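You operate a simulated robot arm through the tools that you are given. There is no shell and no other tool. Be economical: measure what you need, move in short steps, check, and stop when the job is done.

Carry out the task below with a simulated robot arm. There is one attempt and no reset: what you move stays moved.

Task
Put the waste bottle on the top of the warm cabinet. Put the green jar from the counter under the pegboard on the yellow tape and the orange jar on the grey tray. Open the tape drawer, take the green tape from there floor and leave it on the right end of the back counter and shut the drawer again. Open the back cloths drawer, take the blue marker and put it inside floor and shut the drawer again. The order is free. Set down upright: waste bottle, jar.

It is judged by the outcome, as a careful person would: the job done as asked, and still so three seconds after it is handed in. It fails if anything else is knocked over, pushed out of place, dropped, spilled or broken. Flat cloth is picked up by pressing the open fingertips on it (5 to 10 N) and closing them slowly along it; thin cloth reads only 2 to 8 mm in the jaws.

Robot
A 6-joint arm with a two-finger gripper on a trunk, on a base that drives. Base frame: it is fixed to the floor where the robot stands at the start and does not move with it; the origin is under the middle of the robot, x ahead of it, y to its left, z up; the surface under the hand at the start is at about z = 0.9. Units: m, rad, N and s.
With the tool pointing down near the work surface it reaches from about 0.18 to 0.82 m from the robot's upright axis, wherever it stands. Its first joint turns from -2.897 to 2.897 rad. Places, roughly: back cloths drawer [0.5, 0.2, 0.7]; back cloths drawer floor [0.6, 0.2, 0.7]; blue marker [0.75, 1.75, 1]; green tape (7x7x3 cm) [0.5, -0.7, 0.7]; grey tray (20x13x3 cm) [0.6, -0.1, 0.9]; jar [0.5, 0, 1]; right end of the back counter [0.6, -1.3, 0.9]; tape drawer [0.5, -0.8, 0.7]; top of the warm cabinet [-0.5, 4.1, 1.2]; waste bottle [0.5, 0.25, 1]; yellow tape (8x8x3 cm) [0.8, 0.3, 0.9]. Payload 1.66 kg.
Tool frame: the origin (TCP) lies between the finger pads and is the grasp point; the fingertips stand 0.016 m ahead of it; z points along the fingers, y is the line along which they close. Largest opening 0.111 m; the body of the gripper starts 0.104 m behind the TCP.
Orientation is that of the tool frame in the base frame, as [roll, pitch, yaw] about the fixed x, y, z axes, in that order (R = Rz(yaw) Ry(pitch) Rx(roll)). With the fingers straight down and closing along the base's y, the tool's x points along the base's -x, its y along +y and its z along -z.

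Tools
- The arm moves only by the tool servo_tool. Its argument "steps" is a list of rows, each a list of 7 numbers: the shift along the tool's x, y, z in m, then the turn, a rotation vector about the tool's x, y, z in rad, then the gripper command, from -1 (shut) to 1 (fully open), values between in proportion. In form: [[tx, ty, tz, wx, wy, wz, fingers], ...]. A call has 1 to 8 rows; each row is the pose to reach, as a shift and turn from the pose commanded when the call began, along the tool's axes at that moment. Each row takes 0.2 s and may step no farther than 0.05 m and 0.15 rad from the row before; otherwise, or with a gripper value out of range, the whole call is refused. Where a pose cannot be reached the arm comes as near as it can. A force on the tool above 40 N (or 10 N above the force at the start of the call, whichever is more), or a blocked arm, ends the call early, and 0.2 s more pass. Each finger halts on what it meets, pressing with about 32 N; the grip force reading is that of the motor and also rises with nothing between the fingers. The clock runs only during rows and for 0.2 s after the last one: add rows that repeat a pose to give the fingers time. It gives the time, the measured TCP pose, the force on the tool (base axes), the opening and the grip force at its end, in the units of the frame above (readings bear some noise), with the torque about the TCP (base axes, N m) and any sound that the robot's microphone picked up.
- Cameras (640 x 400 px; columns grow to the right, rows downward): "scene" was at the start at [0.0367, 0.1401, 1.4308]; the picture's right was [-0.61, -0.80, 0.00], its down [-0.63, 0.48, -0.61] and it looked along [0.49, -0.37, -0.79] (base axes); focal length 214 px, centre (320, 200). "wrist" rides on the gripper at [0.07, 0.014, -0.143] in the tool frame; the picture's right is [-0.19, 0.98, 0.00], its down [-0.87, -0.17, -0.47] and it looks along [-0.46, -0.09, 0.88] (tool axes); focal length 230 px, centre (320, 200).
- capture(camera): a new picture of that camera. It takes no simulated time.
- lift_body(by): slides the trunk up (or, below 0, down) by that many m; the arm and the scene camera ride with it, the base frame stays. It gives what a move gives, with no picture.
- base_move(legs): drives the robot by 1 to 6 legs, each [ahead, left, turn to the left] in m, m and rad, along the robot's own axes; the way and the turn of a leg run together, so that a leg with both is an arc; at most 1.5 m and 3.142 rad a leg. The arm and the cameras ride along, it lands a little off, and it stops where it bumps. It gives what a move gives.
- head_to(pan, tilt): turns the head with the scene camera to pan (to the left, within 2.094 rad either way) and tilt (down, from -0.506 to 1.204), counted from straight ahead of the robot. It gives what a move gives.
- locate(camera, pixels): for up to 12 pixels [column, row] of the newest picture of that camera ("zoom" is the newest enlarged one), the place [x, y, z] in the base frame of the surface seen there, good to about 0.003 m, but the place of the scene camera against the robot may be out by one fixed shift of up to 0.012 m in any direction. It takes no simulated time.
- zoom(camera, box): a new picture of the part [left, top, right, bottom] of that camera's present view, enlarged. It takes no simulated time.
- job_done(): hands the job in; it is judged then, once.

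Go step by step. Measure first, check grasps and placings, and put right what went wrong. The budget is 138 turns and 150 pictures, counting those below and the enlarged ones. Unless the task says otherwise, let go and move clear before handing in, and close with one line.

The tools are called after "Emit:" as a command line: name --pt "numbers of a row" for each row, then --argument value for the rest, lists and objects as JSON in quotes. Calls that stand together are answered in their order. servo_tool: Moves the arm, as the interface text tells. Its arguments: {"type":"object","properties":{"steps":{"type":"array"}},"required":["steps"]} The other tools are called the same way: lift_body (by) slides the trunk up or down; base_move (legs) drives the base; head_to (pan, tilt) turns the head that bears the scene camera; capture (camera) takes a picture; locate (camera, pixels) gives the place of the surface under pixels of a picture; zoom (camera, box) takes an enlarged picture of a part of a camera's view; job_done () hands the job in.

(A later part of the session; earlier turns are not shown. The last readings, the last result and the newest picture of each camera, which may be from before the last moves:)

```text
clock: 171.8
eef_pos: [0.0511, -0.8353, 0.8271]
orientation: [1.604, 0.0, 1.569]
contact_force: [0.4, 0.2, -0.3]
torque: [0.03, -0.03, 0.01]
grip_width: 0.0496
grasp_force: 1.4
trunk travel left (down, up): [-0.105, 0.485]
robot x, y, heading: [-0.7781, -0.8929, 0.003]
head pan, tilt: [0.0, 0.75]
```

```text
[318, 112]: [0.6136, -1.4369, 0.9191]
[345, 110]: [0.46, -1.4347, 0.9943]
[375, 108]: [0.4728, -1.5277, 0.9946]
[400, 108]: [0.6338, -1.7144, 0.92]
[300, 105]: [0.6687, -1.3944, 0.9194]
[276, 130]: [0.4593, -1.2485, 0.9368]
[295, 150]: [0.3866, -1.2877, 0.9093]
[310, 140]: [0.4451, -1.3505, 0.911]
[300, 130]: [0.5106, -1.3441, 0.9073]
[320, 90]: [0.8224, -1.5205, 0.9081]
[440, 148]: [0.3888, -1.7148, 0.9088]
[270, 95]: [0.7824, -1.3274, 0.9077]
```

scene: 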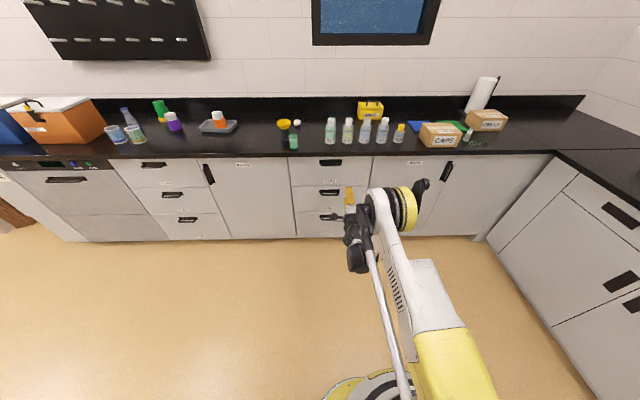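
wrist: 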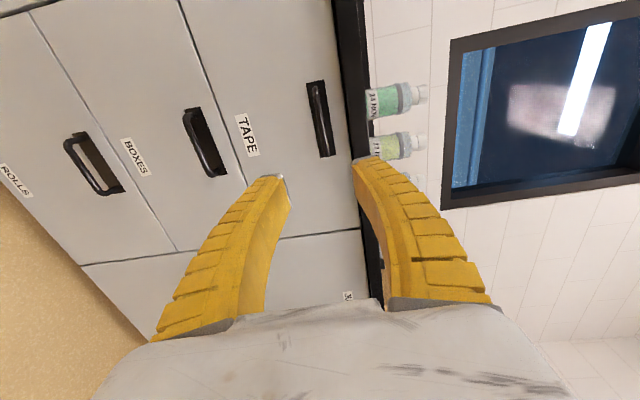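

I drive ahead 0.2 m and recheck the bar.

Emit:
base_move --legs '[[0.2, 0, -0.003]]'

Emit:
capture --camera "wrist"

Emit:
locate --camera "wrist" --pixels '[[314, 130], [318, 150], [322, 175], [310, 110]]'

```text
clock: 173.4
eef_pos: [0.2564, -0.8366, 0.8269]
orientation: [1.604, -0.001, 1.567]
contact_force: [0.3, 0.0, 0.2]
torque: [0.0, 0.03, 0.0]
grip_width: 0.0492
grasp_force: 1.7
trunk travel left (down, up): [-0.105, 0.485]
robot x, y, heading: [-0.575, -0.8904, -0.002]
head pan, tilt: [0.0, 0.75]
```

```text
49 pictures are left
```

wrist: 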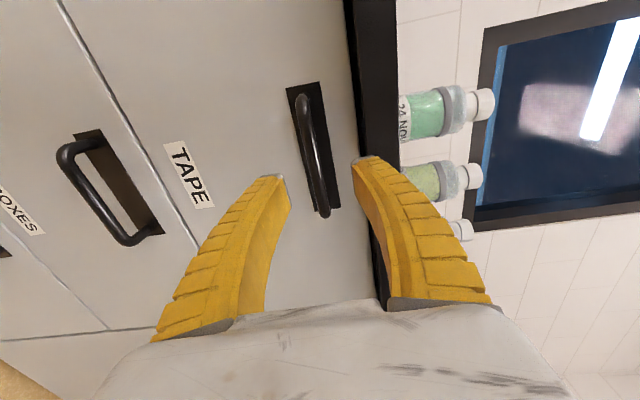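

```text
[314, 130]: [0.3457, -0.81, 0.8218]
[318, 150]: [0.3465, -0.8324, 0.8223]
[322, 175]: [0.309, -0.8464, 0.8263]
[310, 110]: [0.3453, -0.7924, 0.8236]
```

Emit:
servo_tool --pt "0 -0.004 0.015 0 0 0 -0.15" --pt "0 -0.004 0.035 0 0 0 -0.15" --pt "0 -0.004 0.053 0 0 0 -0.15" --pt "0 -0.004 0.053 0 0 0 -0.5" --pt "0 -0.004 0.053 0 0 0 -0.9" --pt "0 -0.004 0.053 0 0 0 -1" --pt "0 -0.004 0.053 0 0 0 -1"

Emit:
base_move --legs '[[-0.23, 0, 0]]'

Emit:
capture --camera "wrist"

Emit:
capture --camera "scene"

```text
clock: 175.0
eef_pos: [0.3108, -0.8378, 0.8216]
orientation: [1.606, 0.0, 1.566]
contact_force: [-1.1, -0.5, -8.7]
torque: [0.03, 0.05, -0.02]
grip_width: 0.0092
grasp_force: 33.7
trunk travel left (down, up): [-0.105, 0.485]
robot x, y, heading: [-0.5731, -0.8957, -0.007]
head pan, tilt: [0.0, 0.75]
```

```text
clock: 176.7
eef_pos: [0.0816, -0.8383, 0.8217]
orientation: [1.606, 0.0, 1.568]
contact_force: [0.0, -12.0, -9.7]
torque: [-0.02, 0.02, -0.06]
grip_width: 0.0085
grasp_force: 33.7
trunk travel left (down, up): [-0.105, 0.485]
robot x, y, heading: [-0.8028, -0.8906, -0.001]
head pan, tilt: [0.0, 0.75]
```

```text
48 pictures are left
```

wrist: 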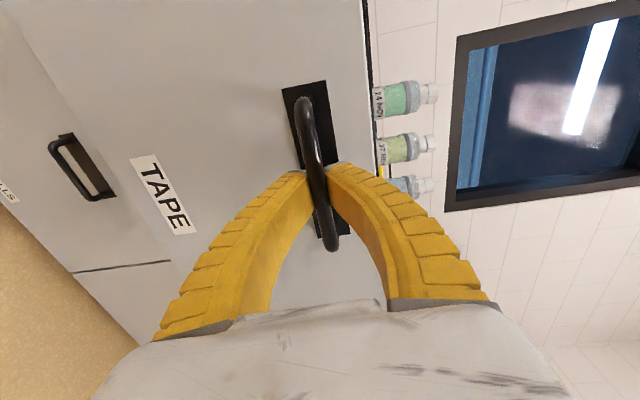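

```text
47 pictures are left
```

scene: 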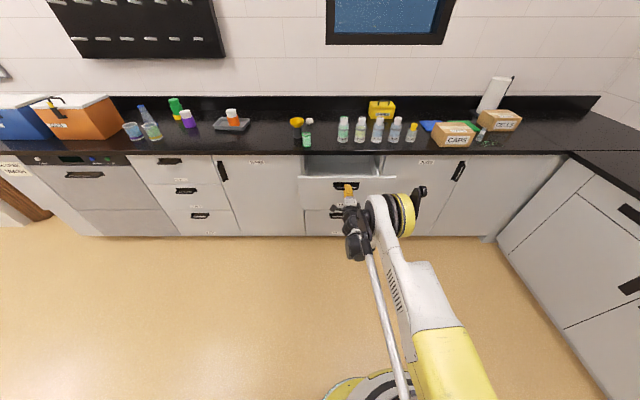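

The TAPE drawer is open 0.23 m. I release, back off, raise and turn the tool down.

Emit:
servo_tool --pt "0 0 0 0 0 0 -0.5" --pt "0 0 0 0 0 0 -0.1" --pt "0 0 0 0 0 0 -0.1" --pt "0 0 -0.03 0 0 0 -0.1" --pt "0 0.01 -0.06 0 0 0 -0.1"

Emit:
base_move --legs '[[-0.08, 0, 0]]'

Emit:
lift_body --by 0.15

Emit:
servo_tool --pt "0 0.02 0 0.148 0 0 -0.1" --pt "0 0.06 0 0.296 0 0 -0.1" --pt "0 0.09 0 0.444 0 0 -0.1" --pt "0 0.12 0 0.592 0 0 -0.1" --pt "0 0.14 -0.02 0.74 0 0 -0.1" --pt "0 0.14 -0.04 0.888 0 0 -0.1" --pt "0 0.14 -0.06 1.036 0 0 -0.1" --pt "0 0.14 -0.08 1.184 0 0 -0.1"

Emit:
servo_tool --pt "0 -0.02 0 0.12 0 0 0.5" --pt "0 -0.04 0 0.24 0 0 0.7" --pt "0 -0.06 0 0.352 0 0 0.7"

Emit:
head_to --pan 0.0 --tilt 0.8

```text
clock: 177.9
eef_pos: [0.0197, -0.838, 0.8355]
orientation: [1.604, 0.001, 1.567]
contact_force: [0.4, 0.3, -0.8]
torque: [-0.02, -0.02, 0.0]
grip_width: 0.0522
grasp_force: 1.5
trunk travel left (down, up): [-0.105, 0.485]
robot x, y, heading: [-0.7987, -0.8933, 0.002]
head pan, tilt: [0.0, 0.75]
```

```text
clock: 179.0
eef_pos: [-0.0575, -0.8403, 0.8354]
orientation: [1.604, 0.0, 1.565]
contact_force: [0.3, 0.3, -0.1]
torque: [0.02, -0.01, 0.0]
grip_width: 0.0519
grasp_force: 1.6
trunk travel left (down, up): [-0.105, 0.485]
robot x, y, heading: [-0.8821, -0.8958, -0.002]
head pan, tilt: [0.0, 0.75]
```

```text
clock: 180.7
eef_pos: [-0.0578, -0.8394, 0.9853]
orientation: [1.606, 0.003, 1.564]
contact_force: [-0.6, 0.6, -0.2]
torque: [0.05, -0.04, -0.01]
grip_width: 0.0524
grasp_force: 1.3
trunk travel left (down, up): [-0.255, 0.335]
robot x, y, heading: [-0.8823, -0.8918, -0.006]
head pan, tilt: [0.0, 0.75]
```

```text
clock: 182.5
eef_pos: [-0.1329, -0.8374, 1.1267]
orientation: [2.79, 0.002, 1.568]
contact_force: [1.2, -0.8, -1.2]
torque: [0.01, 0.04, -0.02]
grip_width: 0.0522
grasp_force: 1.6
trunk travel left (down, up): [-0.255, 0.335]
robot x, y, heading: [-0.8815, -0.8894, -0.0]
head pan, tilt: [0.0, 0.75]
```

```text
clock: 183.3
eef_pos: [-0.1878, -0.839, 1.1072]
orientation: [-3.139, 0.002, 1.566]
contact_force: [-0.1, -0.4, -0.3]
torque: [0.0, 0.01, -0.01]
grip_width: 0.0952
grasp_force: 0.6
trunk travel left (down, up): [-0.255, 0.335]
robot x, y, heading: [-0.884, -0.8954, -0.002]
head pan, tilt: [0.0, 0.75]
```

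```text
clock: 184.0
eef_pos: [-0.1885, -0.8404, 1.107]
orientation: [3.14, 0.001, 1.566]
contact_force: [0.3, 0.1, 0.2]
torque: [-0.01, 0.0, -0.04]
grip_width: 0.0954
grasp_force: 0.7
trunk travel left (down, up): [-0.255, 0.335]
robot x, y, heading: [-0.8799, -0.894, -0.005]
head pan, tilt: [0.0, 0.799]
```

I drive ahead 0.42 m so the hand is over the open drawer, and look.

Emit:
base_move --legs '[[0.42, 0, 0.004]]'

Emit:
capture --camera "scene"

Emit:
capture --camera "wrist"

```text
clock: 186.6
eef_pos: [0.2394, -0.8341, 1.106]
orientation: [-3.141, 0.003, 1.574]
contact_force: [0.7, 0.3, -0.1]
torque: [0.02, 0.02, -0.01]
grip_width: 0.0951
grasp_force: 0.4
trunk travel left (down, up): [-0.255, 0.335]
robot x, y, heading: [-0.4546, -0.8939, 0.006]
head pan, tilt: [0.0, 0.799]
```

```text
46 pictures are left
```

scene: 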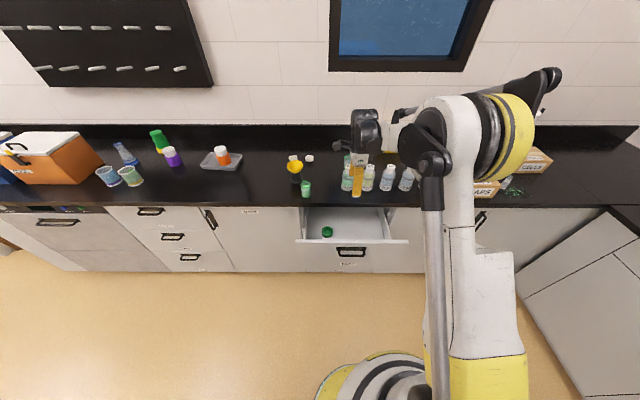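

```text
45 pictures are left
```

wrist: 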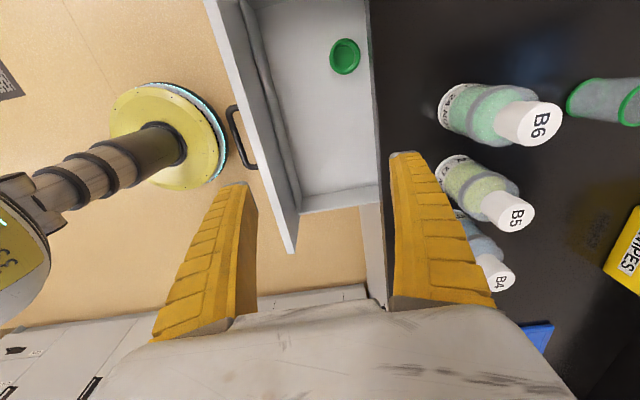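

Emit:
locate --camera "wrist" --pixels '[[345, 56], [345, 38], [345, 73], [330, 56], [360, 54], [344, 50], [320, 100], [370, 60], [377, 100], [260, 30], [340, 190], [252, 60]]'

Emit:
zoom --camera "scene" --box '[290, 190, 420, 290]'

```text
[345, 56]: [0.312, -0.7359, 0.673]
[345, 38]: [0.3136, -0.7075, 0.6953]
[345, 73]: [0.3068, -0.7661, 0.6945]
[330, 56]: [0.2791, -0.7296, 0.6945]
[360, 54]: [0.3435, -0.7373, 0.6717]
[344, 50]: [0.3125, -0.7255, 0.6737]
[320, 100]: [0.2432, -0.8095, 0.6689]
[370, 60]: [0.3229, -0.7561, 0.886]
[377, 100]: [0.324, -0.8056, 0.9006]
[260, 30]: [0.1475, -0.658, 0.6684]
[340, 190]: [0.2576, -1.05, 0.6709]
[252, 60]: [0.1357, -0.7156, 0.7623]
```

```text
4.00 times, centred on (355, 240) of scene
```

zoom: 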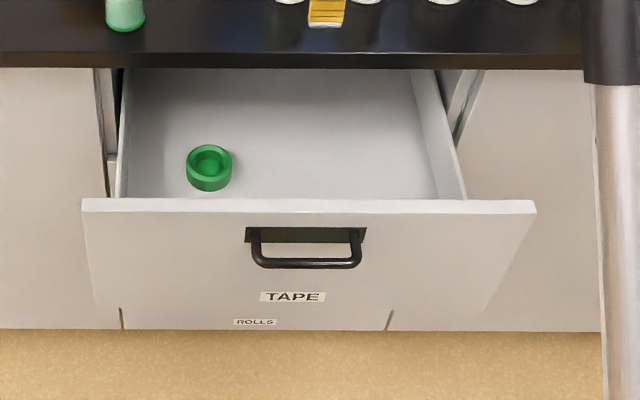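

The green tape is at (0.31,−0.737), partly under the counter edge (x 0.324). I must open the drawer further: I'll hook the closed fingers behind the front panel and drive back.

Emit:
servo_tool --pt "0 -0.03 0.03 0 0 0 0.0" --pt "0 -0.06 0.06 0 0 0 -0.5" --pt "0 -0.072 0.1 0 0 0 -1" --pt "0 -0.072 0.145 0 0 0 -1" --pt "0 -0.072 0.19 0 0 0 -1" --pt "0 -0.072 0.235 0 0 0 -1" --pt "0 -0.072 0.275 0 0 0 -1" --pt "0 -0.072 0.29 0 0 0 -1"

Emit:
capture --camera "wrist"

```text
clock: 188.3
eef_pos: [0.1667, -0.8315, 0.8376]
orientation: [-3.139, 0.001, 1.573]
contact_force: [-0.2, 0.7, 18.6]
torque: [-0.04, 0.6, -0.02]
grip_width: 0.0
grasp_force: 28.6
trunk travel left (down, up): [-0.255, 0.335]
robot x, y, heading: [-0.4556, -0.8941, 0.004]
head pan, tilt: [0.0, 0.799]
stopped in row 8: the force on the tool passed its limit at 56 N (the readings are from after the stop); the commanded pose is now the measured one
```

```text
43 pictures are left
```

wrist: 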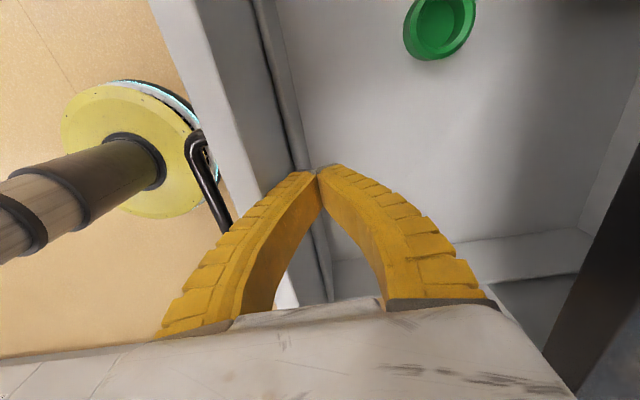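

The bowed finger touched the panel's top edge (18 N up). I rise 12 mm and shift 15 mm inward, then pull by driving back 0.11.

Emit:
servo_tool --pt "0 0.0 -0.01 0 0 0 -1" --pt "0 0.02 -0.01 0 0 0 -1" --pt "0 0.022 0.008 0 0 0 -1"

Emit:
base_move --legs '[[-0.12, 0, 0]]'

Emit:
capture --camera "wrist"

Emit:
capture --camera "scene"

```text
clock: 189.1
eef_pos: [0.1885, -0.8326, 0.8276]
orientation: [-3.139, 0.001, 1.574]
contact_force: [-0.5, 0.7, -0.5]
torque: [0.0, -0.01, 0.01]
grip_width: 0.0
grasp_force: 28.6
trunk travel left (down, up): [-0.255, 0.335]
robot x, y, heading: [-0.4551, -0.8939, 0.002]
head pan, tilt: [0.0, 0.799]
```

```text
clock: 190.3
eef_pos: [0.0689, -0.8322, 0.8274]
orientation: [-3.139, 0.0, 1.575]
contact_force: [-0.1, 0.0, 0.7]
torque: [0.0, -0.05, -0.02]
grip_width: 0.0
grasp_force: 29.1
trunk travel left (down, up): [-0.255, 0.335]
robot x, y, heading: [-0.5756, -0.8912, 0.004]
head pan, tilt: [0.0, 0.799]
```

```text
42 pictures are left
```

wrist: 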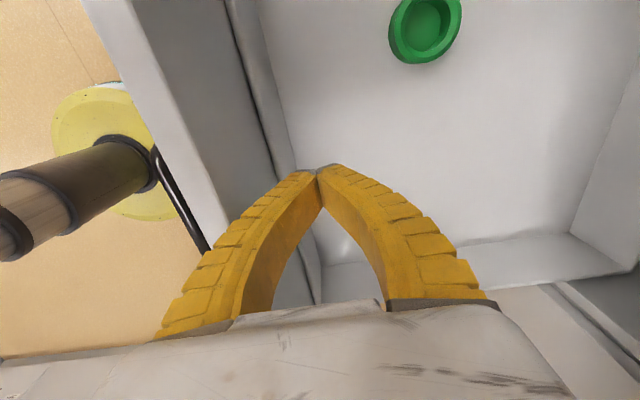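

```text
41 pictures are left
```

scene: 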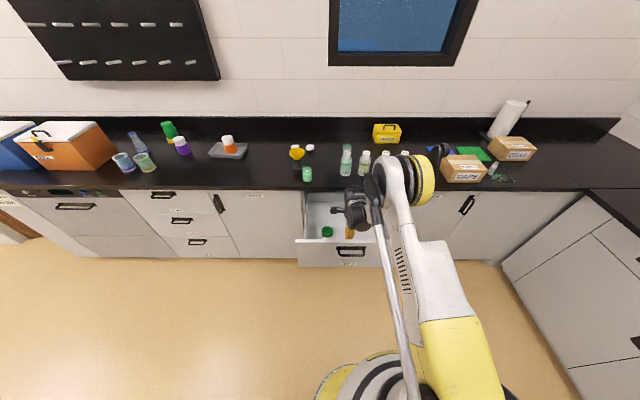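

Emit:
locate --camera "wrist" --pixels '[[426, 30], [393, 35], [458, 20], [420, 60], [210, 100], [170, 100], [330, 120], [625, 150]]'

Emit:
zoom --camera "scene" --box '[280, 170, 420, 280]'

```text
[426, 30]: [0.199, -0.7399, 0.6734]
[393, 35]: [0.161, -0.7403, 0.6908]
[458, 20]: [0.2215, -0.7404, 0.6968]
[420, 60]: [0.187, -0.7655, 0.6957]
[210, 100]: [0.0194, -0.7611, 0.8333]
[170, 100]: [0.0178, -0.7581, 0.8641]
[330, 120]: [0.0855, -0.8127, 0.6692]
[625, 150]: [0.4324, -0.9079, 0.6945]
```

```text
3.64 times, centred on (350, 225) of scene
```

zoom: 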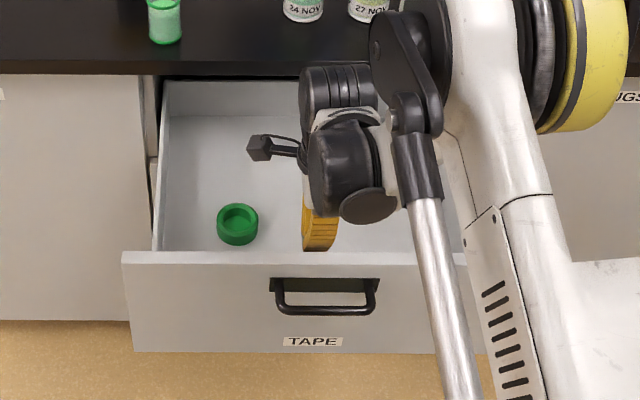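

The drawer now is open ~0.345 m and the tape is at (0.192,−0.735), clear of the counter. I rise, open the fingers and go above it.

Emit:
servo_tool --pt "0 0 -0.045 0 0 0 -1" --pt "0 0 -0.09 0 0 0 -0.5" --pt "0.03 0.02 -0.12 0 0 0 0.3" --pt "0.06 0.05 -0.12 0 0 0 0.7" --pt "0.09 0.08 -0.12 0 0 0 0.7" --pt "0.097 0.123 -0.12 0 0 0 0.7"

Emit:
capture --camera "wrist"

Emit:
capture --camera "scene"

```text
clock: 191.7
eef_pos: [0.1928, -0.7382, 0.9454]
orientation: [-3.14, 0.0, 1.573]
contact_force: [0.2, 0.0, 0.8]
torque: [-0.02, -0.01, 0.03]
grip_width: 0.0954
grasp_force: 0.7
trunk travel left (down, up): [-0.255, 0.335]
robot x, y, heading: [-0.575, -0.8926, 0.01]
head pan, tilt: [0.0, 0.799]
```

```text
39 pictures are left
```

wrist: 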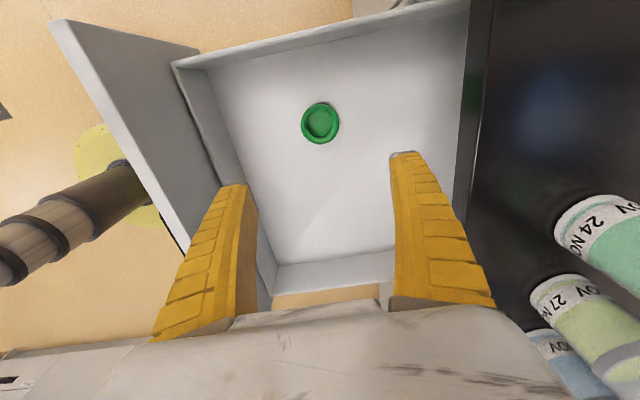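

```text
38 pictures are left
```

scene: 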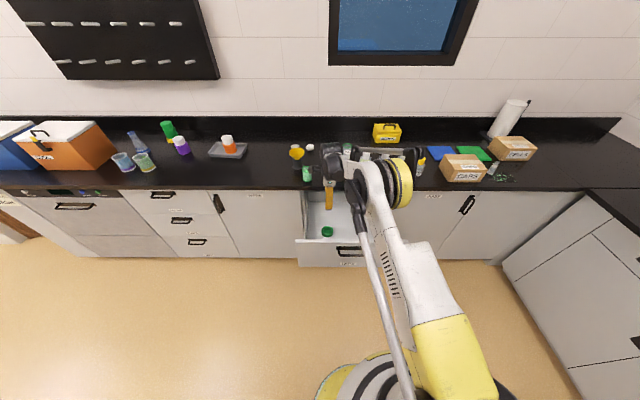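

Emit:
locate --camera "wrist" --pixels '[[320, 105], [320, 141], [303, 122], [338, 122], [320, 122], [420, 150]]'

```text
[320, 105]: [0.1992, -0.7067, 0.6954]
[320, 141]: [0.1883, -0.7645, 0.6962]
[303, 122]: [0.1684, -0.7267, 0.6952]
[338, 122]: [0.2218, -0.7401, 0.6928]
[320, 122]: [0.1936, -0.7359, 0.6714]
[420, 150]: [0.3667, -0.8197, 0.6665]
```

Tape centre (0.1945,−0.735), top 0.6955. I descend to z≈0.69.

Emit:
servo_tool --pt "0.003 0.002 0.045 0 0 0 0.7" --pt "0.003 0.002 0.09 0 0 0 0.7" --pt "0.003 0.002 0.135 0 0 0 0.7" --pt "0.003 0.002 0.18 0 0 0 0.7" --pt "0.003 0.002 0.22 0 0 0 0.7" --pt "0.003 0.002 0.245 0 0 0 0.7" --pt "0.003 0.002 0.256 0 0 0 0.7"

Emit:
capture --camera "wrist"

```text
clock: 193.3
eef_pos: [0.1311, -0.7453, 0.7802]
orientation: [-3.141, -0.001, 1.575]
contact_force: [0.2, -0.1, -0.9]
torque: [-0.02, 0.02, -0.03]
grip_width: 0.0951
grasp_force: 1.0
out of reach, approached as far as the arm can: row 3, 4, 5, 6, 7
trunk travel left (down, up): [-0.255, 0.335]
robot x, y, heading: [-0.574, -0.8929, 0.005]
head pan, tilt: [0.0, 0.799]
```

```text
37 pictures are left
```

wrist: 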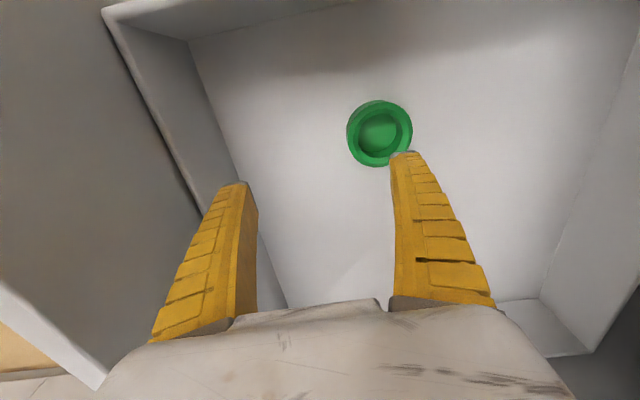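

Out of reach from here. I rise 0.1, drive ahead 0.1, and lower the trunk 0.1.

Emit:
servo_tool --pt "0 0 -0.05 0 0 0 0.7" --pt "0 0 -0.1 0 0 0 0.7"

Emit:
base_move --legs '[[0.09, 0, -0.005]]'

Emit:
lift_body --by -0.12

Emit:
capture --camera "wrist"

Emit:
locate --camera "wrist" --pixels '[[310, 110], [320, 120], [330, 130], [300, 100]]'

```text
clock: 193.9
eef_pos: [0.1281, -0.7461, 0.8824]
orientation: [-3.14, 0.0, 1.575]
contact_force: [-0.9, 0.9, 0.3]
torque: [-0.01, -0.01, -0.02]
grip_width: 0.0953
grasp_force: 0.8
trunk travel left (down, up): [-0.255, 0.335]
robot x, y, heading: [-0.574, -0.8925, 0.01]
head pan, tilt: [0.0, 0.799]
```

```text
clock: 195.0
eef_pos: [0.2204, -0.7487, 0.8798]
orientation: [-3.138, -0.001, 1.57]
contact_force: [0.1, 0.1, -1.0]
torque: [0.04, 0.07, 0.01]
grip_width: 0.0951
grasp_force: 0.2
trunk travel left (down, up): [-0.255, 0.335]
robot x, y, heading: [-0.482, -0.8945, 0.004]
head pan, tilt: [0.0, 0.799]
```

```text
clock: 196.5
eef_pos: [0.2199, -0.7489, 0.7607]
orientation: [-3.139, -0.001, 1.571]
contact_force: [1.1, 0.2, 0.8]
torque: [0.02, 0.03, -0.02]
grip_width: 0.0951
grasp_force: 0.5
trunk travel left (down, up): [-0.135, 0.455]
robot x, y, heading: [-0.4835, -0.8909, -0.001]
head pan, tilt: [0.0, 0.799]
```

```text
36 pictures are left
```

wrist: 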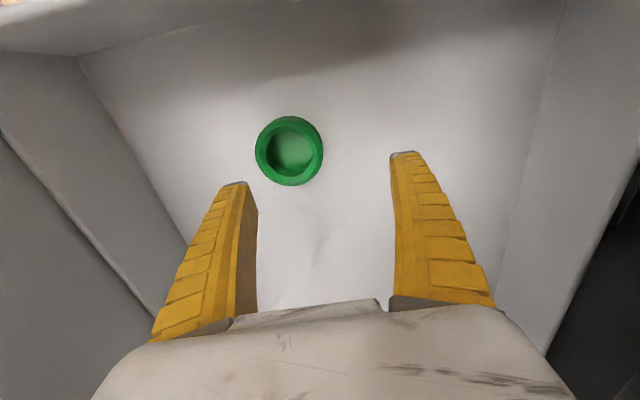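

```text
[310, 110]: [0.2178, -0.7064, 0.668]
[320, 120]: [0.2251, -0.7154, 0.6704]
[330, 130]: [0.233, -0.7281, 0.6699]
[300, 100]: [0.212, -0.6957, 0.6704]
```

Emit:
locate --camera "wrist" --pixels '[[258, 150], [322, 150], [290, 119], [290, 182], [290, 150]]'

```text
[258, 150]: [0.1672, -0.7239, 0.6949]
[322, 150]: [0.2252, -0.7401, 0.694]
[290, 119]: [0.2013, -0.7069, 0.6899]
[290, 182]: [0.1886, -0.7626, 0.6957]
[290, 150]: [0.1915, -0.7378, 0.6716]
```

Tape centre (0.1955,−0.7345). I shift and descend to z≈0.69, then close.

Emit:
servo_tool --pt "0.0145 -0.0245 0 0 0 0 0.7" --pt "0.0145 -0.0245 0.035 0 0 0 0.7" --pt "0.0145 -0.0245 0.06 0 0 0 0.7" --pt "0.0145 -0.0245 0.07 0 0 0 0.7"

Emit:
capture --camera "wrist"

```text
clock: 197.5
eef_pos: [0.1953, -0.7331, 0.6898]
orientation: [-3.14, -0.001, 1.573]
contact_force: [0.6, 0.5, -0.7]
torque: [0.03, -0.02, 0.0]
grip_width: 0.0951
grasp_force: 0.9
trunk travel left (down, up): [-0.135, 0.455]
robot x, y, heading: [-0.4818, -0.8883, -0.002]
head pan, tilt: [0.0, 0.799]
```

```text
35 pictures are left
```

wrist: 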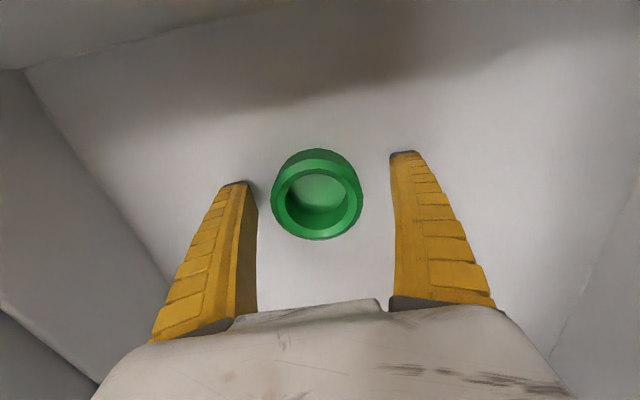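

Emit:
servo_tool --pt "0 0 0.002 0 0 0 0.4" --pt "0 0 0.002 0 0 0 0.0" --pt "0 0 0.002 0 0 0 -0.4" --pt "0 0 0.002 0 0 0 -0.4" --pt "0 0 -0.04 0 0 0 -0.4" --pt "0 0 -0.085 0 0 0 -0.4" --pt "0 0 -0.13 0 0 0 -0.4" --pt "0 0 -0.175 0 0 0 -0.4"

Emit:
lift_body --by 0.15

Emit:
capture --camera "wrist"

```text
clock: 199.3
eef_pos: [0.1958, -0.7355, 0.8654]
orientation: [-3.138, 0.001, 1.57]
contact_force: [-0.5, -0.5, -0.8]
torque: [-0.01, -0.02, 0.01]
grip_width: 0.058
grasp_force: 31.8
trunk travel left (down, up): [-0.135, 0.455]
robot x, y, heading: [-0.4847, -0.8941, 0.004]
head pan, tilt: [0.0, 0.799]
```

```text
clock: 201.1
eef_pos: [0.1964, -0.7349, 1.0148]
orientation: [-3.14, 0.002, 1.572]
contact_force: [-0.2, -0.7, -0.7]
torque: [-0.01, 0.01, -0.02]
grip_width: 0.0573
grasp_force: 31.8
trunk travel left (down, up): [-0.285, 0.305]
robot x, y, heading: [-0.4857, -0.8882, 0.0]
head pan, tilt: [0.0, 0.799]
```

```text
34 pictures are left
```

wrist: 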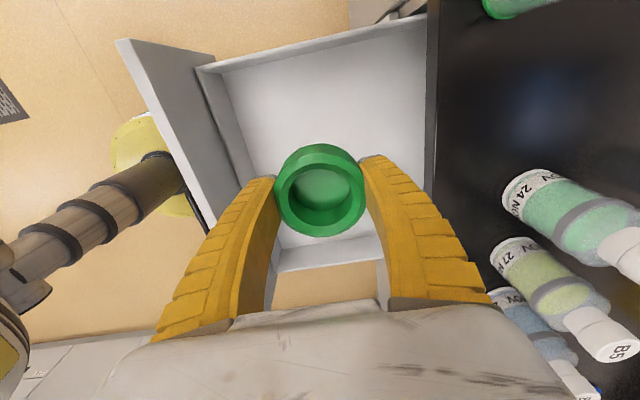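

Tape held (57 mm). I raise it, then drive back, right and ahead to the right end of the counter near (0.6,−1.3).

Emit:
servo_tool --pt "0 0 -0.05 0 0 0 -0.4" --pt "0 0 -0.1 0 0 0 -0.4" --pt "0 0 -0.15 0 0 0 -0.4" --pt "0 0 -0.19 0 0 0 -0.4"

Emit:
base_move --legs '[[-0.3, 0, 0], [0, -0.56, 0]]'

Emit:
head_to --pan 0.1 --tilt 0.7

Emit:
zoom --camera "scene" --box '[160, 60, 480, 260]'

```text
clock: 202.1
eef_pos: [0.1932, -0.7362, 1.2071]
orientation: [-3.139, 0.0, 1.568]
contact_force: [-0.2, 0.2, -0.9]
torque: [0.01, -0.05, -0.03]
grip_width: 0.0573
grasp_force: 31.5
trunk travel left (down, up): [-0.285, 0.305]
robot x, y, heading: [-0.4846, -0.8897, 0.001]
head pan, tilt: [0.0, 0.799]
```

```text
clock: 207.0
eef_pos: [-0.1082, -1.3165, 1.2073]
orientation: [-3.14, 0.0, 1.563]
contact_force: [0.0, -0.4, -0.3]
torque: [0.0, 0.02, 0.02]
grip_width: 0.0565
grasp_force: 31.7
trunk travel left (down, up): [-0.285, 0.305]
robot x, y, heading: [-0.7835, -1.4728, -0.011]
head pan, tilt: [0.0, 0.799]
```

```text
clock: 207.7
eef_pos: [-0.1071, -1.317, 1.2054]
orientation: [-3.14, 0.001, 1.564]
contact_force: [0.6, -0.6, -0.4]
torque: [0.02, -0.02, 0.04]
grip_width: 0.0564
grasp_force: 32.2
trunk travel left (down, up): [-0.285, 0.305]
robot x, y, heading: [-0.7862, -1.4683, -0.006]
head pan, tilt: [0.099, 0.7]
```

```text
2.00 times, centred on (320, 160) of scene
```

zoom: 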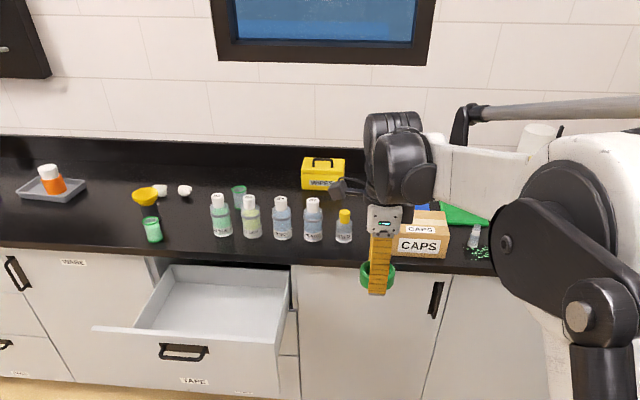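

Emit:
locate --camera "zoom" --pixels '[[344, 240], [313, 235], [344, 215], [355, 205], [345, 200], [322, 195], [300, 195], [365, 245], [290, 185], [395, 235], [425, 210]]'

Emit:
base_move --legs '[[0.65, 0, 0.006]]'

Emit:
capture --camera "wrist"

Emit:
capture --camera "scene"

```text
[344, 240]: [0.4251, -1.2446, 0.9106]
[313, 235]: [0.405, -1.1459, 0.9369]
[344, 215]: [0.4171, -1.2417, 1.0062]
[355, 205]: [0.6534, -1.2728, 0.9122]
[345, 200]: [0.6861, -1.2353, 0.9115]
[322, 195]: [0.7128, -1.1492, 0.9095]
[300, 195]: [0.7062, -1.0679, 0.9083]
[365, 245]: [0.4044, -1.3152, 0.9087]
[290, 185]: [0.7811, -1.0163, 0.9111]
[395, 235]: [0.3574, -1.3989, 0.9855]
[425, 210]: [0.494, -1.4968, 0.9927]
```

```text
clock: 211.3
eef_pos: [0.5377, -1.303, 1.2042]
orientation: [3.141, 0.001, 1.58]
contact_force: [0.4, -0.1, -1.0]
torque: [0.0, 0.03, 0.0]
grip_width: 0.0564
grasp_force: 32.1
trunk travel left (down, up): [-0.285, 0.305]
robot x, y, heading: [-0.1409, -1.4655, 0.016]
head pan, tilt: [0.099, 0.7]
```

```text
32 pictures are left
```

wrist: 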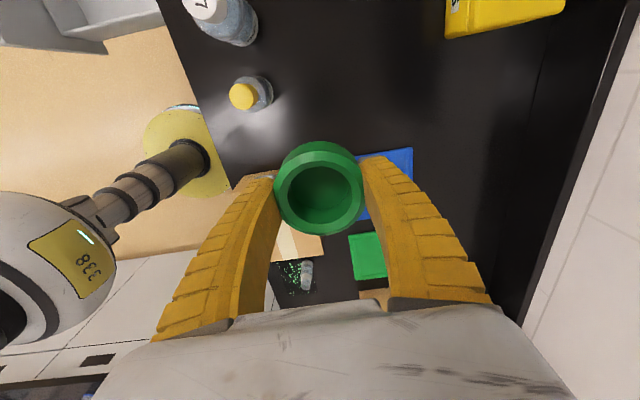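

```text
31 pictures are left
```

scene: 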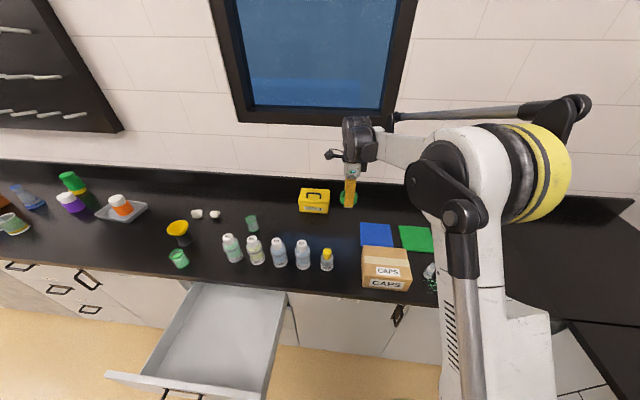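

Emit:
locate --camera "wrist" --pixels '[[410, 152], [385, 155], [250, 110], [262, 80], [330, 110], [360, 120], [450, 35], [400, 100]]'

Emit:
locate --camera "scene" --pixels '[[362, 225], [360, 246], [390, 226], [345, 230], [345, 245], [327, 268], [363, 262]]'

```text
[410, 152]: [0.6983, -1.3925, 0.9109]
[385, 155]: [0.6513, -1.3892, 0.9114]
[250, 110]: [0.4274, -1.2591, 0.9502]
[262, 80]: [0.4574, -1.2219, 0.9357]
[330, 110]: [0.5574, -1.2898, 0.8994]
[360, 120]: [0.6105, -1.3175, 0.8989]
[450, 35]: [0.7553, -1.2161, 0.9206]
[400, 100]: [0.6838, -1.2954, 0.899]
```

```text
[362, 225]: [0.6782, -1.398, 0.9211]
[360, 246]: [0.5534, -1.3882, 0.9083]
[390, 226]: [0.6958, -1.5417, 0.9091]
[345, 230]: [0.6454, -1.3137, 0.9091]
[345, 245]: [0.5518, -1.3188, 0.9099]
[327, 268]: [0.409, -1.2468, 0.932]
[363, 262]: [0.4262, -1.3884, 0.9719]
```

Free spot (0.60,−1.30) is clear of the blue sheet (edge y −1.388) and the bottle. I move over it and lower the trunk 0.2.

Emit:
servo_tool --pt "0 0.03 0 0 0 0 -0.4" --pt "0.002 0.062 0 0 0 0 -0.4"

Emit:
lift_body --by -0.22

Emit:
servo_tool --pt "0 0 0.03 0 0 0 -0.4" --pt "0 0 0.05 0 0 0 -0.4" --pt "0 0 0.058 0 0 0 -0.4"

Emit:
capture --camera "wrist"

Emit:
capture --camera "scene"

```text
clock: 211.9
eef_pos: [0.5976, -1.3021, 1.2076]
orientation: [3.141, 0.002, 1.582]
contact_force: [0.6, 0.5, 0.1]
torque: [-0.01, 0.02, 0.01]
grip_width: 0.0559
grasp_force: 31.7
trunk travel left (down, up): [-0.285, 0.305]
robot x, y, heading: [-0.1389, -1.4668, 0.01]
head pan, tilt: [0.099, 0.7]
```

```text
clock: 214.2
eef_pos: [0.5966, -1.3013, 0.9882]
orientation: [-3.139, 0.0, 1.581]
contact_force: [0.9, -0.8, -1.3]
torque: [-0.01, 0.0, -0.02]
grip_width: 0.0561
grasp_force: 32.6
trunk travel left (down, up): [-0.065, 0.525]
robot x, y, heading: [-0.1412, -1.4676, 0.008]
head pan, tilt: [0.099, 0.7]
```

```text
clock: 215.0
eef_pos: [0.5966, -1.3011, 0.929]
orientation: [-3.139, -0.001, 1.582]
contact_force: [0.3, -0.1, -1.1]
torque: [-0.02, 0.01, 0.05]
grip_width: 0.0562
grasp_force: 32.1
trunk travel left (down, up): [-0.065, 0.525]
robot x, y, heading: [-0.1393, -1.4652, 0.017]
head pan, tilt: [0.099, 0.7]
```

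```text
30 pictures are left
```

wrist: 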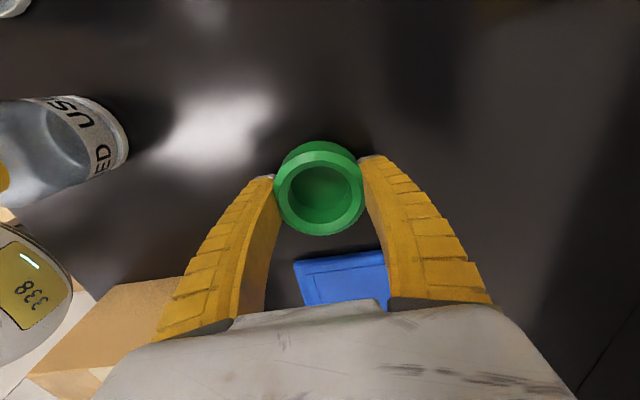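

```text
29 pictures are left
```

scene: 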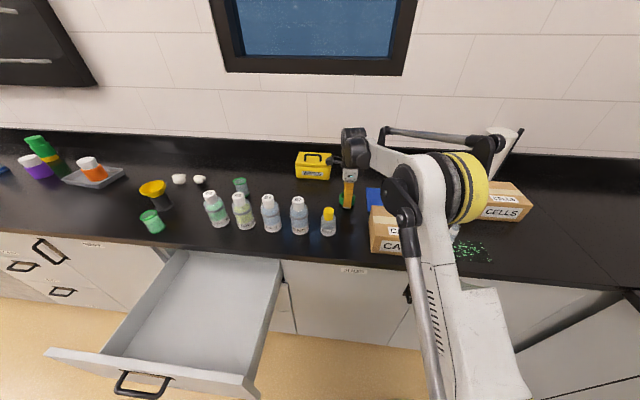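

Clear. I lower the last 11 mm, release and rise.

Emit:
servo_tool --pt "0 0 0.006 0 0 0 -0.4" --pt "0 0 0.009 0 0 0 -0.4" --pt "0 0 0.011 0 0 0 -0.4"

Emit:
locate --camera "scene" --pixels '[[405, 218], [395, 180], [430, 215], [460, 180]]'

```text
clock: 215.8
eef_pos: [0.5966, -1.299, 0.9186]
orientation: [-3.14, 0.001, 1.581]
contact_force: [0.0, 0.4, -0.9]
torque: [0.02, 0.02, 0.0]
grip_width: 0.0559
grasp_force: 31.7
trunk travel left (down, up): [-0.065, 0.525]
robot x, y, heading: [-0.1346, -1.4673, 0.009]
head pan, tilt: [0.099, 0.7]
```

```text
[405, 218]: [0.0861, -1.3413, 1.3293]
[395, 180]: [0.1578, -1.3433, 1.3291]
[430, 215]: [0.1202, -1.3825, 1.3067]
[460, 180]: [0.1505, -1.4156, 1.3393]
```

Emit:
servo_tool --pt "0 0 0.0015 0 0 0 -0.4" --pt "0 0 0.0015 0 0 0 0.0" --pt "0 0 0.0015 0 0 0 0.4" --pt "0 0 0.0015 0 0 0 0.5" --pt "0 0 -0.03 0 0 0 0.5" --pt "0 0 -0.07 0 0 0 0.5" --pt "0 0 -0.11 0 0 0 0.5"

Emit:
capture --camera "wrist"

Emit:
lift_body --by 0.2

Emit:
zoom --camera "scene" --box '[220, 140, 500, 290]'

```text
clock: 217.4
eef_pos: [0.5953, -1.3005, 1.0317]
orientation: [-3.141, 0.0, 1.582]
contact_force: [0.5, -0.1, 0.2]
torque: [0.02, 0.0, 0.02]
grip_width: 0.0845
grasp_force: 0.6
trunk travel left (down, up): [-0.065, 0.525]
robot x, y, heading: [-0.1358, -1.4683, 0.011]
head pan, tilt: [0.099, 0.7]
```

```text
28 pictures are left
```

wrist: 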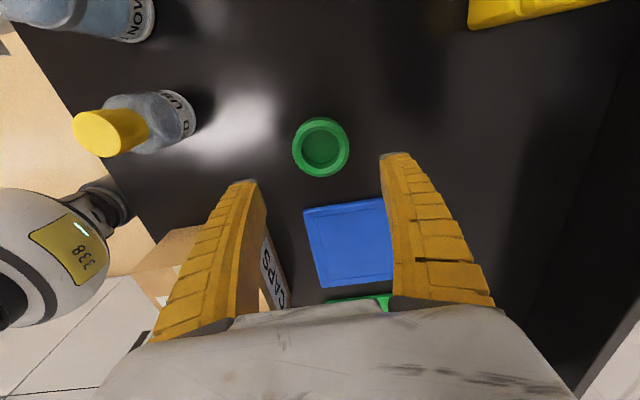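

```text
clock: 219.6
eef_pos: [0.5956, -1.3003, 1.2311]
orientation: [-3.141, -0.001, 1.581]
contact_force: [0.2, 0.1, -0.4]
torque: [0.02, 0.0, -0.02]
grip_width: 0.0846
grasp_force: 0.7
trunk travel left (down, up): [-0.265, 0.325]
robot x, y, heading: [-0.1369, -1.4643, 0.013]
head pan, tilt: [0.099, 0.7]
```

```text
2.29 times, centred on (360, 215) of scene
```

zoom: 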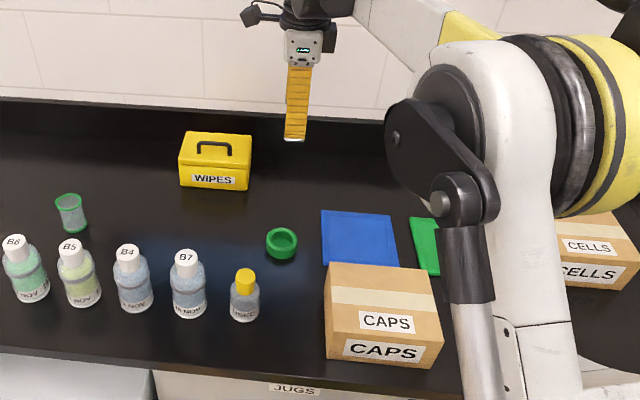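

The tape sits flat at the asked spot. Now I drive back to close the TAPE drawer: back 0.95, left 0.575.

Emit:
base_move --legs '[[-0.95, 0, -0.012], [0, 0.57, 0]]'

Emit:
lift_body --by -0.13

```text
clock: 227.3
eef_pos: [-0.3232, -0.7555, 1.2315]
orientation: [-3.14, 0.003, 1.559]
contact_force: [0.9, -0.1, 0.5]
torque: [0.0, 0.01, 0.01]
grip_width: 0.0845
grasp_force: 0.9
trunk travel left (down, up): [-0.265, 0.325]
robot x, y, heading: [-1.065, -0.9045, -0.011]
head pan, tilt: [0.099, 0.7]
```

```text
clock: 228.8
eef_pos: [-0.3229, -0.7546, 1.1021]
orientation: [-3.139, 0.003, 1.559]
contact_force: [1.4, 0.7, 0.1]
torque: [0.01, 0.01, 0.03]
grip_width: 0.0846
grasp_force: 1.2
trunk travel left (down, up): [-0.135, 0.455]
robot x, y, heading: [-1.0643, -0.9039, -0.011]
head pan, tilt: [0.099, 0.7]
```

Emit:
servo_tool --pt "-0.011 0.01 0.03 -0.148 0 0 0.3" --pt "-0.022 0.02 0.06 -0.296 0 0 0.0" --pt "-0.033 0.035 0.09 -0.444 0 0 -0.1" --pt "-0.044 0.05 0.12 -0.592 0 0 -0.1" --pt "-0.055 0.065 0.15 -0.74 0 0 -0.1" --pt "-0.066 0.08 0.18 -0.888 0 0 -0.1" --pt "-0.077 0.09 0.21 -1.036 0 0 -0.1" --pt "-0.09 0.1 0.24 -1.184 0 0 -0.1"

Emit:
servo_tool --pt "0 0 0 -0.12 0 0 -0.1" --pt "0 0 0 -0.24 0 0 -0.1" --pt "0 0 0 -0.36 0 0 -0.1" --pt "0 0 0 -0.36 0 0 -0.1"

Emit:
base_move --legs '[[0, 0, 0.011]]'

Emit:
capture --camera "wrist"

Emit:
capture --camera "scene"

```text
clock: 230.7
eef_pos: [-0.2253, -0.8499, 0.8594]
orientation: [1.957, 0.0, 1.558]
contact_force: [0.3, -0.3, 0.4]
torque: [0.0, 0.0, 0.0]
grip_width: 0.052
grasp_force: 1.3
trunk travel left (down, up): [-0.135, 0.455]
robot x, y, heading: [-1.0609, -0.9084, -0.011]
head pan, tilt: [0.099, 0.7]
```

```text
clock: 231.7
eef_pos: [-0.225, -0.8491, 0.8602]
orientation: [1.622, -0.001, 1.555]
contact_force: [-0.5, 0.2, 0.0]
torque: [-0.01, -0.01, 0.0]
grip_width: 0.0523
grasp_force: 1.1
trunk travel left (down, up): [-0.135, 0.455]
robot x, y, heading: [-1.0634, -0.9066, -0.009]
head pan, tilt: [0.099, 0.7]
```

```text
clock: 232.4
eef_pos: [-0.2252, -0.8397, 0.8611]
orientation: [1.621, 0.0, 1.566]
contact_force: [0.3, 0.0, -0.3]
torque: [0.01, 0.01, -0.01]
grip_width: 0.0523
grasp_force: 2.1
trunk travel left (down, up): [-0.135, 0.455]
robot x, y, heading: [-1.061, -0.9039, 0.001]
head pan, tilt: [0.099, 0.7]
```

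```text
26 pictures are left
```

wrist: 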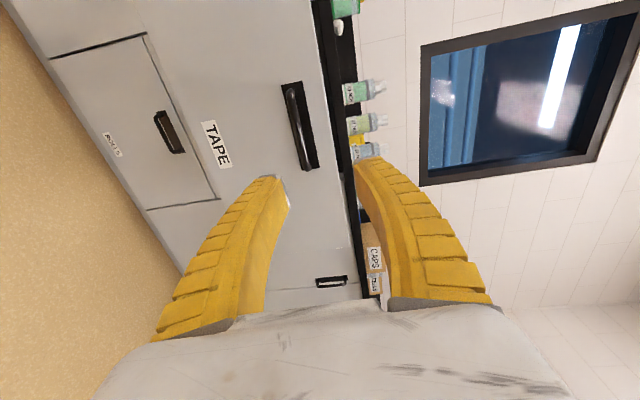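

```text
25 pictures are left
```

scene: 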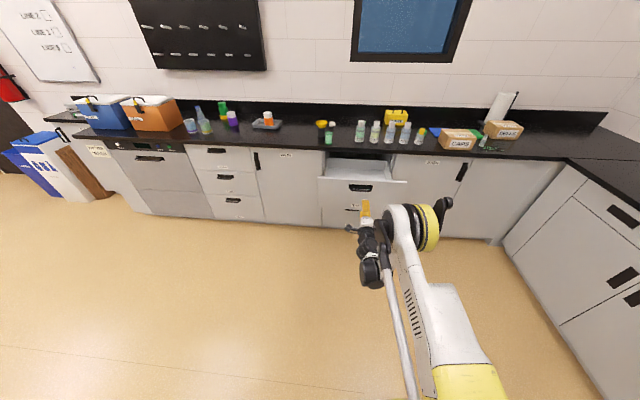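

Emit:
locate --camera "wrist" --pixels '[[292, 105], [298, 130], [306, 155], [260, 130]]'

Emit:
lift_body --by -0.04

Emit:
base_move --legs '[[0.12, 0, 0]]'

Emit:
capture --camera "wrist"

Emit:
locate --camera "wrist" --pixels '[[308, 115], [312, 135], [316, 155], [320, 175]]'

```text
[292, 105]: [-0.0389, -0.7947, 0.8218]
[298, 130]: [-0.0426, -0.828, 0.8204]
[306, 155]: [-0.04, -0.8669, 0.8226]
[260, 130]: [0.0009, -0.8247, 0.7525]
```

```text
clock: 233.2
eef_pos: [-0.2261, -0.8392, 0.8207]
orientation: [1.621, 0.0, 1.565]
contact_force: [0.6, 0.7, -0.3]
torque: [0.01, 0.02, 0.0]
grip_width: 0.0522
grasp_force: 1.9
trunk travel left (down, up): [-0.095, 0.495]
robot x, y, heading: [-1.062, -0.9056, -0.001]
head pan, tilt: [0.099, 0.7]
```

```text
clock: 234.4
eef_pos: [-0.111, -0.8379, 0.8205]
orientation: [1.622, -0.001, 1.568]
contact_force: [0.0, -0.9, -0.6]
torque: [0.01, 0.01, 0.01]
grip_width: 0.0523
grasp_force: 1.2
trunk travel left (down, up): [-0.095, 0.495]
robot x, y, heading: [-0.9509, -0.9046, 0.002]
head pan, tilt: [0.099, 0.7]
```

```text
24 pictures are left
```

wrist: 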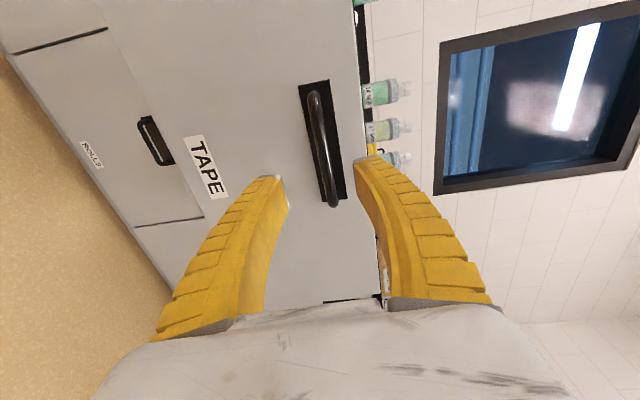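

```text
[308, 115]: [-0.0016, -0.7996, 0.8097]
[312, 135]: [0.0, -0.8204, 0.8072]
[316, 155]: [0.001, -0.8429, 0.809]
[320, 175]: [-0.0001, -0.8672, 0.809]
```

The bar is at x≈−0.04, z≈0.821. I advance 73 mm, grip and push the drawer in with the base.

Emit:
servo_tool --pt "0 0.001 0.025 0 0 0 -0.1" --pt "0 0.0025 0.05 0 0 0 -0.1" --pt "0 0.0037 0.073 0 0 0 -0.1" --pt "0 0.0037 0.073 0 0 0 -0.5" --pt "0 0.0037 0.073 0 0 0 -0.9" --pt "0 0.0037 0.073 0 0 0 -1.0" --pt "0 0.0037 0.073 0 0 0 -1.0"

Emit:
base_move --legs '[[0.325, 0, 0]]'

Emit:
capture --camera "wrist"

```text
clock: 236.0
eef_pos: [-0.0369, -0.8379, 0.8218]
orientation: [1.621, 0.001, 1.569]
contact_force: [0.1, 1.0, 8.6]
torque: [-0.06, -0.04, 0.06]
grip_width: 0.0084
grasp_force: 33.8
trunk travel left (down, up): [-0.095, 0.495]
robot x, y, heading: [-0.9448, -0.9048, 0.0]
head pan, tilt: [0.099, 0.7]
```

```text
clock: 238.2
eef_pos: [0.2862, -0.8389, 0.8211]
orientation: [1.622, 0.003, 1.569]
contact_force: [0.1, 7.6, 9.9]
torque: [-0.02, -0.04, 0.02]
grip_width: 0.0083
grasp_force: 34.1
trunk travel left (down, up): [-0.095, 0.495]
robot x, y, heading: [-0.624, -0.9, 0.004]
head pan, tilt: [0.099, 0.7]
```

```text
23 pictures are left
```

wrist: 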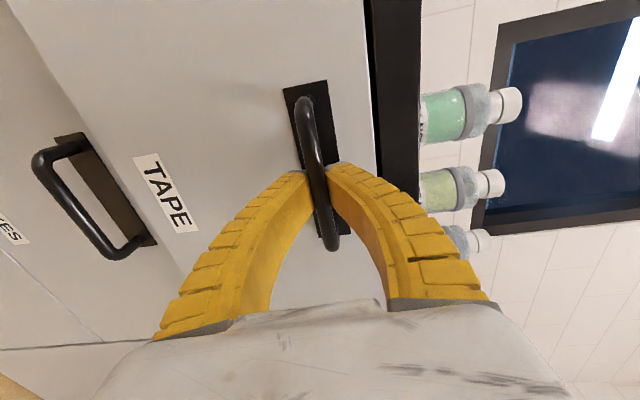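

About 25 mm remains; I push 0.021 with the base, then finish with the arm.

Emit:
base_move --legs '[[0.021, 0, 0]]'

Emit:
servo_tool --pt "0 0 0.003 0 0 0 -1" --pt "0 0 0.006 0 0 0 -1" --pt "0 0 0.009 0 0 0 -1"

Emit:
capture --camera "wrist"

Emit:
locate --camera "wrist" --pixels '[[220, 80], [250, 150], [150, 150], [60, 250], [40, 120], [250, 270]]'

```text
clock: 239.0
eef_pos: [0.3068, -0.8376, 0.8203]
orientation: [1.621, 0.0, 1.569]
contact_force: [3.7, -0.6, 11.0]
torque: [-0.04, -0.07, 0.1]
grip_width: 0.0065
grasp_force: 33.5
trunk travel left (down, up): [-0.095, 0.495]
robot x, y, heading: [-0.6026, -0.9026, 0.002]
head pan, tilt: [0.099, 0.7]
```

```text
clock: 239.8
eef_pos: [0.3147, -0.8382, 0.8203]
orientation: [1.627, -0.001, 1.567]
contact_force: [-3.0, -1.3, -24.1]
torque: [0.03, -0.02, -0.03]
grip_width: 0.0121
grasp_force: 34.0
out of reach, approached as far as the arm can: row 2, 3
trunk travel left (down, up): [-0.095, 0.495]
robot x, y, heading: [-0.6035, -0.905, 0.005]
head pan, tilt: [0.099, 0.7]
```

```text
22 pictures are left
```

wrist: 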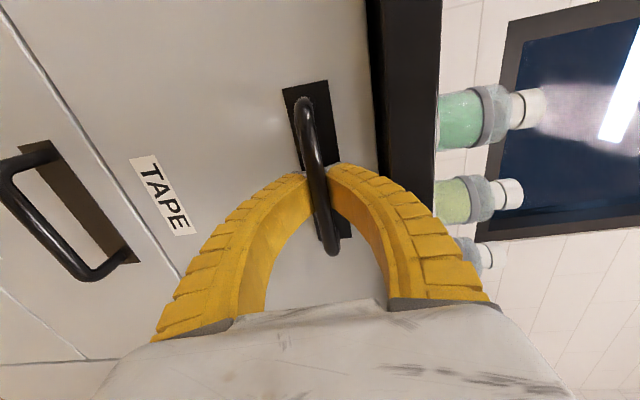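

```text
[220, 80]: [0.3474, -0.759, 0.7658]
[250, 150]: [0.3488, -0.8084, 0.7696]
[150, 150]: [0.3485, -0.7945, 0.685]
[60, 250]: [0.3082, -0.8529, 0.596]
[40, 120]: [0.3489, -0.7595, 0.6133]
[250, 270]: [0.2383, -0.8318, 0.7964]
```

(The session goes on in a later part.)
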